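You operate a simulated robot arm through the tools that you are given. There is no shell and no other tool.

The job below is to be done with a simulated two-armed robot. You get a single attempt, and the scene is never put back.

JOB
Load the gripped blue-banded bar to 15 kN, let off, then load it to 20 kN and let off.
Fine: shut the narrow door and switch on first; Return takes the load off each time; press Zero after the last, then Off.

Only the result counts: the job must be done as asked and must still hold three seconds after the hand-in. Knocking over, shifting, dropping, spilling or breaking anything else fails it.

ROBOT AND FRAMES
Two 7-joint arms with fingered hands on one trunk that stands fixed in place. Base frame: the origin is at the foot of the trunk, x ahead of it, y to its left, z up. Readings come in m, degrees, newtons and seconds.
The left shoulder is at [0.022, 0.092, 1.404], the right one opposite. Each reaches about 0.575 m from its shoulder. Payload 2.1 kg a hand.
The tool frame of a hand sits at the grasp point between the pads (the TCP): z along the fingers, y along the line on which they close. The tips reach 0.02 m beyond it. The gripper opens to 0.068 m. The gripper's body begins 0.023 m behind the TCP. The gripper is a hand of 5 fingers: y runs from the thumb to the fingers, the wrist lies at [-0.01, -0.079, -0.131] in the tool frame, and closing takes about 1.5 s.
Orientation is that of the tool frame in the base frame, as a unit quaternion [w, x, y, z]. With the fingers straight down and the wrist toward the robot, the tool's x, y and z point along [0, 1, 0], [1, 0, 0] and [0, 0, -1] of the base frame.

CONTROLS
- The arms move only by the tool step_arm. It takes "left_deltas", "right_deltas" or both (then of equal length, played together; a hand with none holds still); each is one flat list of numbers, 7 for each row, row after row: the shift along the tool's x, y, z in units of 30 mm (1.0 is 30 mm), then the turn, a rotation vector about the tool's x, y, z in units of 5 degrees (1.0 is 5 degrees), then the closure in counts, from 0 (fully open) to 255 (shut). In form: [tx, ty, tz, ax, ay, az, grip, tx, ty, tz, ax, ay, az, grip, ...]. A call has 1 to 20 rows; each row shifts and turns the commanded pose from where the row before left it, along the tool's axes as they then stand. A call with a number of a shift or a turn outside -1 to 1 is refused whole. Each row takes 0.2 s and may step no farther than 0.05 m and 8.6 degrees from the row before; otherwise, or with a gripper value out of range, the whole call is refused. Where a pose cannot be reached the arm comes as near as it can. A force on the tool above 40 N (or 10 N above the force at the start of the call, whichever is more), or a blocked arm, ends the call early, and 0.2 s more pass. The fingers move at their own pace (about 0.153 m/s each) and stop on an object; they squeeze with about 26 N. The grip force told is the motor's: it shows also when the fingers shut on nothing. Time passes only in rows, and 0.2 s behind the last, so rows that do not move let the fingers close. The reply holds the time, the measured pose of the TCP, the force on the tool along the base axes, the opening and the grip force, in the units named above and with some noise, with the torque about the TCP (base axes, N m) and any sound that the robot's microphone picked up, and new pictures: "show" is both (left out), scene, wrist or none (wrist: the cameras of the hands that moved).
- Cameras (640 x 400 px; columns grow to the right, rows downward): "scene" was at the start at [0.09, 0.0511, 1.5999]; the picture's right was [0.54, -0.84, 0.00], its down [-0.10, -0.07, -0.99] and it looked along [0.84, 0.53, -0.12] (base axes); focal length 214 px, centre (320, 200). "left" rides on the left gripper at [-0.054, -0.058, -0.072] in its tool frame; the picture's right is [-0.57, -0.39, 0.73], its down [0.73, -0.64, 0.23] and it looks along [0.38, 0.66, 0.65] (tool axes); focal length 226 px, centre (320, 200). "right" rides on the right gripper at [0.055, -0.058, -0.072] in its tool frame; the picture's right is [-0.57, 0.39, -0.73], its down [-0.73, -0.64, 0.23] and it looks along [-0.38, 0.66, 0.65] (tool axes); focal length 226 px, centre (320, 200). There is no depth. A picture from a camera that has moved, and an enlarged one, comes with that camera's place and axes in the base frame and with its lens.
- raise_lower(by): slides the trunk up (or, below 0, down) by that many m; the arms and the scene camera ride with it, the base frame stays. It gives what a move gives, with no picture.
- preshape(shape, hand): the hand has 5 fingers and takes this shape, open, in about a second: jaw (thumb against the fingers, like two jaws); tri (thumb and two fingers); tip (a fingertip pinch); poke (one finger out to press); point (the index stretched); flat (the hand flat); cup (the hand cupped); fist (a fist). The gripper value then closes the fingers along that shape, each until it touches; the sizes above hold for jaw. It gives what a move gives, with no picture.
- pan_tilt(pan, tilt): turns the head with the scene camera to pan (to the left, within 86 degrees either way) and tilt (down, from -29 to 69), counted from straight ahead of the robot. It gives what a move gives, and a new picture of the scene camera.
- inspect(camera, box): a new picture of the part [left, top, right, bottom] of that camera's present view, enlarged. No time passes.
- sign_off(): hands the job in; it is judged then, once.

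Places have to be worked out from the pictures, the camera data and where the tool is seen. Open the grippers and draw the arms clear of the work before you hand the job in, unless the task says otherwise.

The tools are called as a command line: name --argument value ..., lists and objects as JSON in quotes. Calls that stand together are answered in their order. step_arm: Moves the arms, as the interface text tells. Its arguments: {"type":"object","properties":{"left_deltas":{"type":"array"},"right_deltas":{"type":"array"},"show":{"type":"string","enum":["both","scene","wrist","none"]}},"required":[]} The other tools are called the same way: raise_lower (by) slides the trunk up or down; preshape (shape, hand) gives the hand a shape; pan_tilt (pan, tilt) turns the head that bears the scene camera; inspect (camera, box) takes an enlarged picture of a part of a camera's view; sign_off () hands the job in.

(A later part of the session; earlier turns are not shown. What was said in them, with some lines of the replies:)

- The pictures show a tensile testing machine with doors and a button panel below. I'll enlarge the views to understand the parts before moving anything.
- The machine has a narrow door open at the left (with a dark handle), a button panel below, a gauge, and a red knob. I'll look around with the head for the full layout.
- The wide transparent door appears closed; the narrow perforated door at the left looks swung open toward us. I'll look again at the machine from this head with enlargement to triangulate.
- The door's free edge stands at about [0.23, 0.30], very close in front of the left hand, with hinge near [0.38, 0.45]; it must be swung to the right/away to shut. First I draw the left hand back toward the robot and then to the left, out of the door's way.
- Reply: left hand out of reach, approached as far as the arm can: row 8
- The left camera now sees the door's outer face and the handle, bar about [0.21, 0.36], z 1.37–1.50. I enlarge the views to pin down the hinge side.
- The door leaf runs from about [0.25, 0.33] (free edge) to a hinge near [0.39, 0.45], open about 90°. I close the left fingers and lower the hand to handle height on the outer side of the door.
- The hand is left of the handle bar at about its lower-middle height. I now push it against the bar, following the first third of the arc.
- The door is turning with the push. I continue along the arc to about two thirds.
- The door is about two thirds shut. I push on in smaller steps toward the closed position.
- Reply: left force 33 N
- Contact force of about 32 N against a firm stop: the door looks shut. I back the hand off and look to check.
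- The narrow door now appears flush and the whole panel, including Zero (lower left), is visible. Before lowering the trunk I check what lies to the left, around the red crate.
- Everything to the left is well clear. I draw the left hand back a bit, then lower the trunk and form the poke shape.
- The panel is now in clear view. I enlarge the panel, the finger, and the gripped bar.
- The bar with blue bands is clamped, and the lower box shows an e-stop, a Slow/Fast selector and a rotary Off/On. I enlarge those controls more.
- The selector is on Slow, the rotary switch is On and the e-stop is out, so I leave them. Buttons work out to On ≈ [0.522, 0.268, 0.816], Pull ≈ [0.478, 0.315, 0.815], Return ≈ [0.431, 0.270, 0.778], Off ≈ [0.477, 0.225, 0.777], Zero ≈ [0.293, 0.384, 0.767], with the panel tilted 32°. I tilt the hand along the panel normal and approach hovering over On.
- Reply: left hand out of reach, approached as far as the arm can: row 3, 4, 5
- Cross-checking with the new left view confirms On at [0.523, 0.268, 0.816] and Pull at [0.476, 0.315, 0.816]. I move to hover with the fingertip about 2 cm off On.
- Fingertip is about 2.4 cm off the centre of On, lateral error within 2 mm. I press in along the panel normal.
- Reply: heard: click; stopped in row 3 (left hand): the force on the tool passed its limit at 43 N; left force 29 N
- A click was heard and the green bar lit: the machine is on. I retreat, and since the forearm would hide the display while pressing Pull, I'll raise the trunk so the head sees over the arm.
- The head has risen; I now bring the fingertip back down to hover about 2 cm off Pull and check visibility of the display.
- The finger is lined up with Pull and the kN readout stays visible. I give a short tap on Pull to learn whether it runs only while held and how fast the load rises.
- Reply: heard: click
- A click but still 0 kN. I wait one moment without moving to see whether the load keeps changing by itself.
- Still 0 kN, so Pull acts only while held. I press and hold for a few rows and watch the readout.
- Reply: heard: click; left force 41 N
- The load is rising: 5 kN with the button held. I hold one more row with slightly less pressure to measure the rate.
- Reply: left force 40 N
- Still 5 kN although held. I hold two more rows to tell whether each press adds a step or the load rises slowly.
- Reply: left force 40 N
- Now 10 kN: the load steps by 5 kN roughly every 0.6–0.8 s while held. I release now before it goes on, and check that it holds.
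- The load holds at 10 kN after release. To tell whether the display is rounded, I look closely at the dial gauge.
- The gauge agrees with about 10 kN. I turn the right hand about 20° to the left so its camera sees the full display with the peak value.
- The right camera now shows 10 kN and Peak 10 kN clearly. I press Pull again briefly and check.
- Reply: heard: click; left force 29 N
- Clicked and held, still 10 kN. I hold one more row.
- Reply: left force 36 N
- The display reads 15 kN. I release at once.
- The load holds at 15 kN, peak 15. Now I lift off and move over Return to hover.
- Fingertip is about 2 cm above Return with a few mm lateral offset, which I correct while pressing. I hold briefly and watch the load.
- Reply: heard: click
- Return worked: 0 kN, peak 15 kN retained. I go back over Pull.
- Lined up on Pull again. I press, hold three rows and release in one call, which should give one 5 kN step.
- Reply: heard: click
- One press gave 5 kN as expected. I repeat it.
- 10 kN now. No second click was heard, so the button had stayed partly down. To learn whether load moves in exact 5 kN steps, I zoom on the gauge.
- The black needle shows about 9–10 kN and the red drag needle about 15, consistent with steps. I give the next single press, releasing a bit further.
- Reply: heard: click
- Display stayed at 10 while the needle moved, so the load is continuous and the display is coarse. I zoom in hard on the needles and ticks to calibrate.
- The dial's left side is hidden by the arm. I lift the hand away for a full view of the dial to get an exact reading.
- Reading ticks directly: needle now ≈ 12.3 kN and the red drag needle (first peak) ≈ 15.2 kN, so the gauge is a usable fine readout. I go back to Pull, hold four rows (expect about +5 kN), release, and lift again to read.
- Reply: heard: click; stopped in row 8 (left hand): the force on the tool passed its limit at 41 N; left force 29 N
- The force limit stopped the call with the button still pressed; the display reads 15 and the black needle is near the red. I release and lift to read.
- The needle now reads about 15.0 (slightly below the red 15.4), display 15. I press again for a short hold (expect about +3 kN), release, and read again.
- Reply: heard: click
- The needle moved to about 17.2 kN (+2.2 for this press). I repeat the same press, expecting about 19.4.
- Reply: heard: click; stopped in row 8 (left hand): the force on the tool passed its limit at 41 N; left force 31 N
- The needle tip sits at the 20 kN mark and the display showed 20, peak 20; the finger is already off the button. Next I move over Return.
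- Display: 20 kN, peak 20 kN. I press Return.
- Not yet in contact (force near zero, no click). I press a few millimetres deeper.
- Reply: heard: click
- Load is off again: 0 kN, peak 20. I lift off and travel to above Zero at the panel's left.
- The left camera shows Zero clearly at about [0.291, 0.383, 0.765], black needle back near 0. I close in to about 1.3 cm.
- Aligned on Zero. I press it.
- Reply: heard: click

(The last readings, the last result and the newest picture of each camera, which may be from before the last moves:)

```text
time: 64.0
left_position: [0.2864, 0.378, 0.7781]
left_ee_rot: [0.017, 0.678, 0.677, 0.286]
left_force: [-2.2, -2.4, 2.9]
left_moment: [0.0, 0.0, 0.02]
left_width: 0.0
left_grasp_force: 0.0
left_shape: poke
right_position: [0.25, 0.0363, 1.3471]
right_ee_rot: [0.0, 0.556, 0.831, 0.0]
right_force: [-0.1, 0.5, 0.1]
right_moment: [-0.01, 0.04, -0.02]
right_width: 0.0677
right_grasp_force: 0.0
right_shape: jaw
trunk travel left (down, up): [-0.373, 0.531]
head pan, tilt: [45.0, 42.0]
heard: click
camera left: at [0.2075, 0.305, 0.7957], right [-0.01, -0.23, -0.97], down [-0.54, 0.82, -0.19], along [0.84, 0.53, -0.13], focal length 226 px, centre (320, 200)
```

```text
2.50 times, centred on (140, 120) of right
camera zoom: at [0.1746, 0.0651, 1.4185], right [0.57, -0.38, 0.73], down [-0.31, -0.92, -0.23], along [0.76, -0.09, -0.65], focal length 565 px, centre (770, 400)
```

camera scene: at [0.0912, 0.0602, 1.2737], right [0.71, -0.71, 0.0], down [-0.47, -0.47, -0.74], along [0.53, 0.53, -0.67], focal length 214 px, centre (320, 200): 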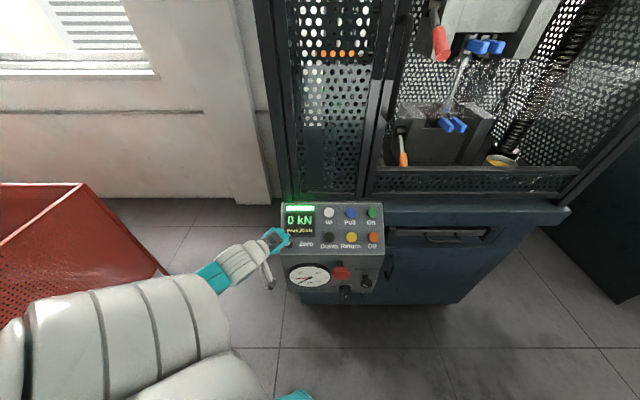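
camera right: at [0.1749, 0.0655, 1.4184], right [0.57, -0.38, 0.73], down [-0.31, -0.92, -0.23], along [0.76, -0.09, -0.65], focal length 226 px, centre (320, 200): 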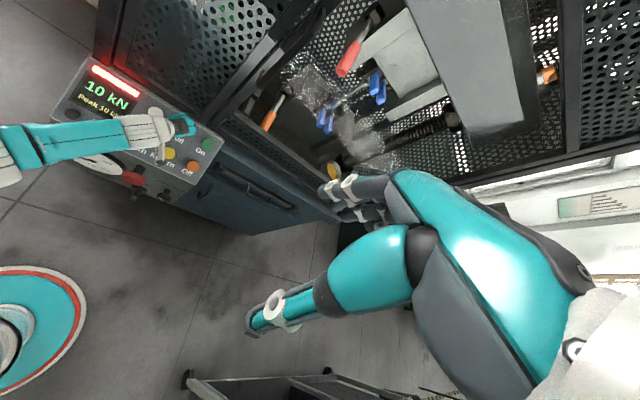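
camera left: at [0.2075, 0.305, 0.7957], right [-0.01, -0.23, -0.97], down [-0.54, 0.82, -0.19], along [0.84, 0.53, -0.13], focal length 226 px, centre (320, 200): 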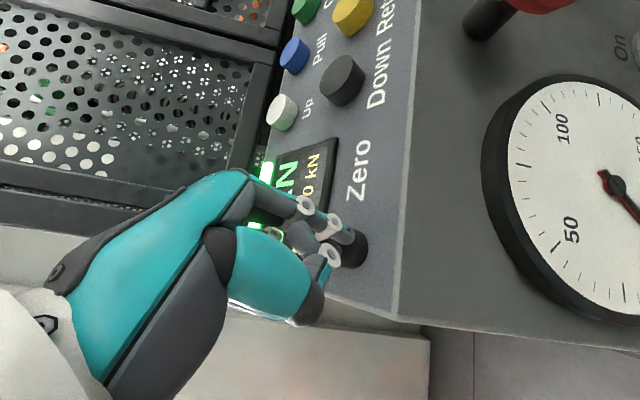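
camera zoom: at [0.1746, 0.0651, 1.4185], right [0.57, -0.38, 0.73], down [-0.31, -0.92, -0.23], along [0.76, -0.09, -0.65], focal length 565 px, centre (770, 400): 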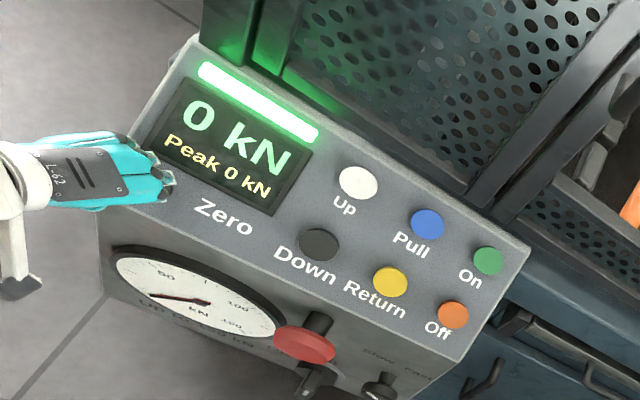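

Zero done: peak cleared to 0 and the drag needle reset. I lift off and travel to above Off.

step_arm --left_deltas '[0, 0, -1, 0, 0, 0, 0, 0, 0, -1, 0, 0, 0, 0, -0.75, 0.884, 0.05, 0, 0, 0, 0, -0.75, 0.884, 0.05, 0, 0, 0, 0, -0.75, 0.884, 0.15, 0, 0, 0, 0, -0.75, 0.884, 0.15, 0, 0, 0, 0, -0.75, 0.884, 0.25, 0, 0, 0, 0, -0.75, 0.884, 0.25, 0, 0, 0, 0, -0.75, 0.884, 0.3, 0, 0, 0, 0]'

```text
time: 66.0
left_position: [0.4579, 0.2075, 0.8169]
left_ee_rot: [0.017, 0.679, 0.676, 0.284]
left_force: [-0.7, 0.0, 0.5]
left_moment: [0.02, 0.05, -0.01]
left_width: 0.0
left_grasp_force: 0.0
left_shape: poke
right_position: [0.2505, 0.0363, 1.3481]
right_ee_rot: [0.0, 0.555, 0.832, -0.001]
right_force: [0.3, 0.0, 0.6]
right_moment: [0.02, -0.04, 0.03]
right_width: 0.0677
right_grasp_force: 0.0
right_shape: jaw
trunk travel left (down, up): [-0.373, 0.531]
head pan, tilt: [45.0, 42.0]
camera scene: at [0.0915, 0.0601, 1.2737], right [0.71, -0.71, 0.0], down [-0.47, -0.47, -0.74], along [0.53, 0.53, -0.67], focal length 214 px, centre (320, 200)
camera left: at [0.3795, 0.1344, 0.8335], right [-0.01, -0.23, -0.97], down [-0.54, 0.82, -0.19], along [0.84, 0.53, -0.13], focal length 226 px, centre (320, 200)
```

scene: 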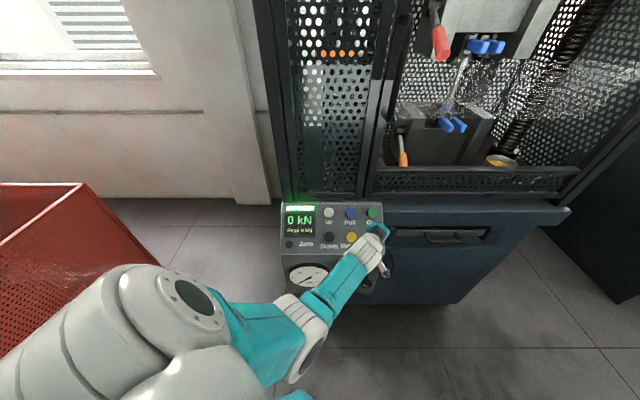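
left: 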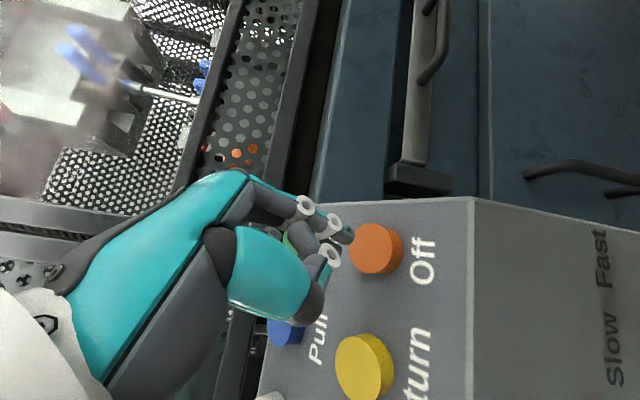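

Off is lined up about 2.5–3 cm away. I press it.

step_arm --left_deltas '[0, 0, 0.5, 0, 0, 0, 0, 0, 0, 0.3, 0, 0, 0, 0, 0, 0, 0.12, 0, 0, 0, 0, 0, 0, 0.06, 0, 0, 0, 0]' --show "wrist"

inspect --camera "right" --box '[40, 40, 240, 200]'

```text
time: 67.0
left_position: [0.469, 0.2171, 0.7912]
left_ee_rot: [0.018, 0.679, 0.676, 0.285]
left_force: [-1.1, -0.9, 1.8]
left_moment: [-0.01, 0.01, 0.01]
left_width: 0.0
left_grasp_force: 0.1
left_shape: poke
right_position: [0.25, 0.037, 1.3469]
right_ee_rot: [0.0, 0.556, 0.831, 0.0]
right_force: [-0.2, 0.5, 0.9]
right_moment: [-0.03, 0.0, -0.02]
right_width: 0.0676
right_grasp_force: 0.1
right_shape: jaw
trunk travel left (down, up): [-0.373, 0.531]
head pan, tilt: [45.0, 42.0]
heard: click
camera left: at [0.3907, 0.1447, 0.809], right [-0.01, -0.23, -0.97], down [-0.54, 0.82, -0.19], along [0.84, 0.53, -0.13], focal length 226 px, centre (320, 200)
```

left: 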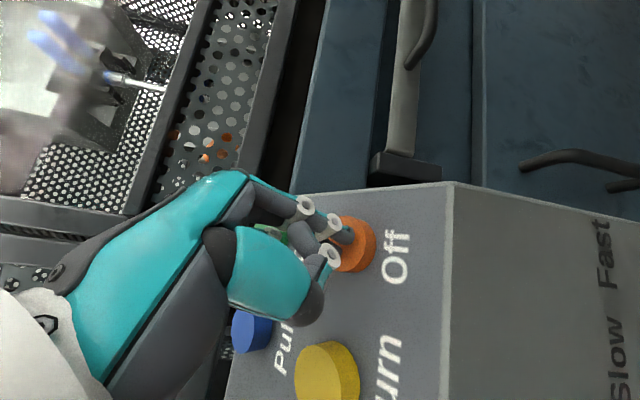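

```text
2.50 times, centred on (140, 120) of right
camera zoom: at [0.1747, 0.0655, 1.4185], right [0.57, -0.38, 0.73], down [-0.31, -0.92, -0.23], along [0.76, -0.09, -0.65], focal length 565 px, centre (770, 400)
```

zoom: 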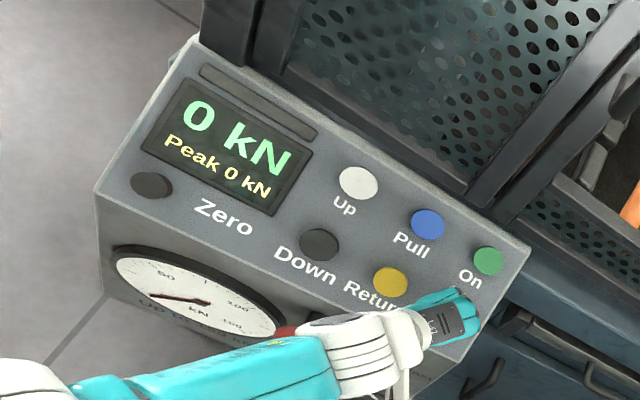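

The light bar went out: the machine is off. I retreat the hand from the work.

step_arm --left_deltas '[0, 0, -0.5, 0, 0, 0, 0, 0, 0, -0.9, 0, 0, 0, 0, 0, 0, -0.9, 0, 0, 0, 0, 0, -0.4, -0.9, 0, 0, 0, 0, 0, -0.5, -0.9, 0, 0, 0, 0, 0, -0.5, -0.9, 0, 0, 0, 0, 0, -0.5, -0.5, 0, 0, 0, 0]' --show "scene"

preshape --hand "left" --shape "jaw"

pan_tilt --pan 42 --tilt 20

inspect --camera "right" --box '[0, 0, 320, 200]'

```text
time: 68.6
left_position: [0.3492, 0.1624, 0.9065]
left_ee_rot: [0.017, 0.679, 0.676, 0.284]
left_force: [-0.7, 0.4, -0.3]
left_moment: [0.01, -0.03, 0.02]
left_width: 0.0001
left_grasp_force: 0.0
left_shape: poke
right_position: [0.25, 0.0371, 1.347]
right_ee_rot: [0.001, 0.556, 0.831, 0.0]
right_force: [-0.3, -0.6, 0.7]
right_moment: [0.05, -0.01, -0.02]
right_width: 0.0677
right_grasp_force: 0.1
right_shape: jaw
trunk travel left (down, up): [-0.373, 0.531]
head pan, tilt: [45.0, 42.0]
camera scene: at [0.0913, 0.0601, 1.2737], right [0.71, -0.71, 0.0], down [-0.47, -0.47, -0.74], along [0.53, 0.53, -0.67], focal length 214 px, centre (320, 200)
```

scene: 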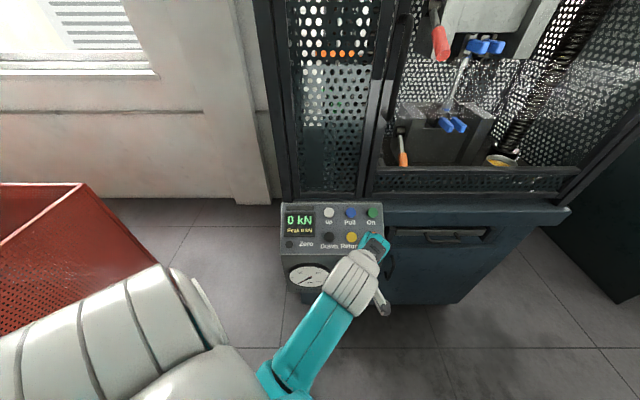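

```text
time: 69.5
left_position: [0.3491, 0.1622, 0.9061]
left_ee_rot: [0.017, 0.679, 0.677, 0.285]
left_force: [0.2, -0.2, -0.4]
left_moment: [-0.02, 0.02, 0.05]
left_width: 0.0678
left_grasp_force: 0.0
left_shape: jaw
right_position: [0.2504, 0.0368, 1.3469]
right_ee_rot: [0.0, 0.556, 0.831, 0.0]
right_force: [0.5, 0.1, 0.6]
right_moment: [-0.03, 0.0, 0.03]
right_width: 0.0678
right_grasp_force: 0.1
right_shape: jaw
trunk travel left (down, up): [-0.373, 0.531]
head pan, tilt: [45.0, 42.0]
```

```text
time: 70.3
left_position: [0.3487, 0.1622, 0.9057]
left_ee_rot: [0.018, 0.679, 0.676, 0.286]
left_force: [-0.6, 0.3, 0.0]
left_moment: [0.02, 0.03, 0.0]
left_width: 0.0678
left_grasp_force: 0.0
left_shape: jaw
right_position: [0.2509, 0.0355, 1.3467]
right_ee_rot: [0.0, 0.555, 0.832, 0.0]
right_force: [0.6, -0.3, 0.2]
right_moment: [-0.02, 0.0, 0.0]
right_width: 0.0677
right_grasp_force: 0.1
right_shape: jaw
trunk travel left (down, up): [-0.373, 0.531]
head pan, tilt: [42.0, 20.0]
camera scene: at [0.1014, 0.0633, 1.308], right [0.67, -0.74, 0.0], down [-0.25, -0.23, -0.94], along [0.7, 0.63, -0.34], focal length 214 px, centre (320, 200)
```

scene: 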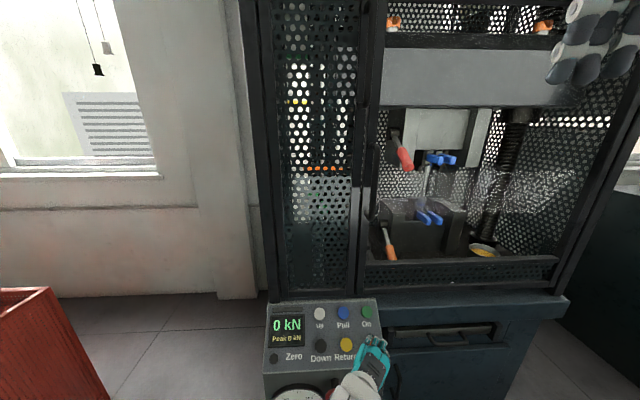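

```text
2.00 times, centred on (160, 100) of right
camera zoom: at [0.175, 0.0656, 1.4184], right [0.57, -0.38, 0.73], down [-0.31, -0.92, -0.23], along [0.76, -0.09, -0.65], focal length 452 px, centre (640, 400)
```

zoom: 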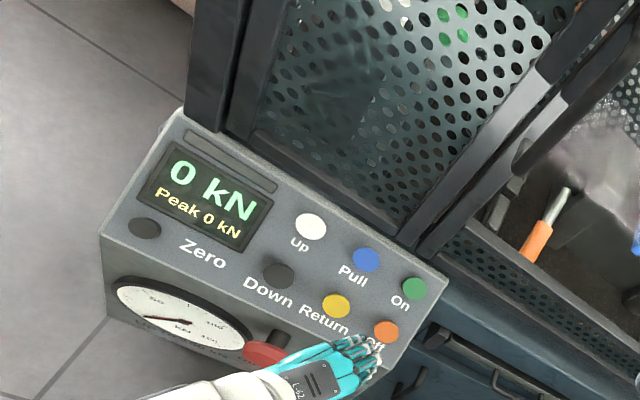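

The door is shut, the bar intact, the display at 0 and the lamp out. I draw the left hand further clear before handing in.

step_arm --left_deltas '[0, -0.3, -0.9, 0, 0, 0, 0, 0, -0.2, -0.9, 0, 0, 0, 0, 0, 0.2, -0.9, 0, 0, 0, 0]' --show "scene"

raise_lower --by 0.1

```text
time: 71.1
left_position: [0.3114, 0.1464, 0.9642]
left_ee_rot: [-0.023, 0.685, 0.655, 0.319]
left_force: [0.5, -0.1, -0.3]
left_moment: [-0.01, -0.01, 0.01]
left_width: 0.0679
left_grasp_force: 0.1
left_shape: jaw
left hand out of reach, approached as far as the arm can: row 3
right_position: [0.2505, 0.0369, 1.348]
right_ee_rot: [0.0, 0.556, 0.831, 0.0]
right_force: [0.6, 1.4, -0.5]
right_moment: [0.0, 0.0, 0.03]
right_width: 0.0677
right_grasp_force: 0.1
right_shape: jaw
trunk travel left (down, up): [-0.373, 0.531]
head pan, tilt: [42.0, 20.0]
camera scene: at [0.1015, 0.0634, 1.308], right [0.67, -0.74, 0.0], down [-0.25, -0.23, -0.94], along [0.7, 0.63, -0.34], focal length 214 px, centre (320, 200)
```

scene: 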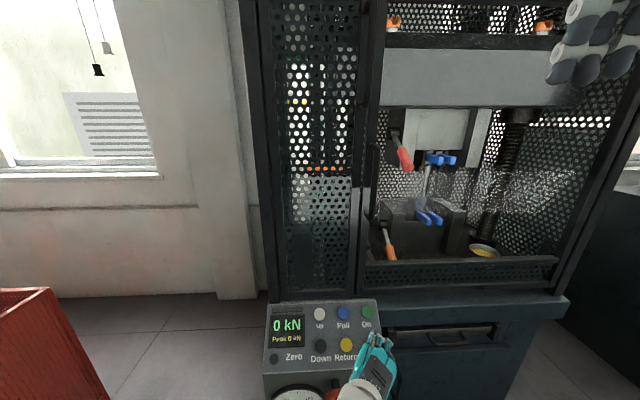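

```text
time: 72.5
left_position: [0.313, 0.1488, 1.0651]
left_ee_rot: [-0.025, 0.683, 0.654, 0.325]
left_force: [0.9, -0.1, -0.2]
left_moment: [-0.02, 0.01, -0.01]
left_width: 0.068
left_grasp_force: 0.0
left_shape: jaw
right_position: [0.2511, 0.0378, 1.4472]
right_ee_rot: [0.0, 0.555, 0.832, 0.0]
right_force: [0.0, -0.5, -0.6]
right_moment: [0.01, -0.01, -0.01]
right_width: 0.0678
right_grasp_force: 0.0
right_shape: jaw
trunk travel left (down, up): [-0.473, 0.431]
head pan, tilt: [42.0, 20.0]
```

Both hands are open and clear, the machine is off with the load at zero and the narrow door shut. I hand the job in.

sign_off

```text
The job is handed in.
```

The job is done and handed in. The blue-banded bar was loaded to 15 kN and let off, then loaded to 20 kN and let off. I don't have the verdict yet; the hand-in only confirmed receipt.

- **Door and switch-on:** I shut the narrow door against its stop, then pressed On. The status bar lit green.
- **First load:** The display showed 15 kN, peak 15. The dial's drag needle stood at about 15.2 kN. Return brought it to 0.
- **Second load:** The display showed 20 kN, peak 20, with the dial needle on the 20 mark. Return brought it to 0.
- **Finish:** Zero cleared the peak to 0 and reset the drag needle. Off put the status bar out.

**How exact the loads are:** the display only moves in 5 kN steps, so I judged the final loads from the dial. I'd put my reading error at about half a kN. Both loads were built up with several presses of Pull, and the load held between presses.

I left the Slow/Fast knob on Slow and did not touch the red stop knob or the rotary switch. The bar looked intact, the door was still shut, and both hands were open and clear when I handed in.
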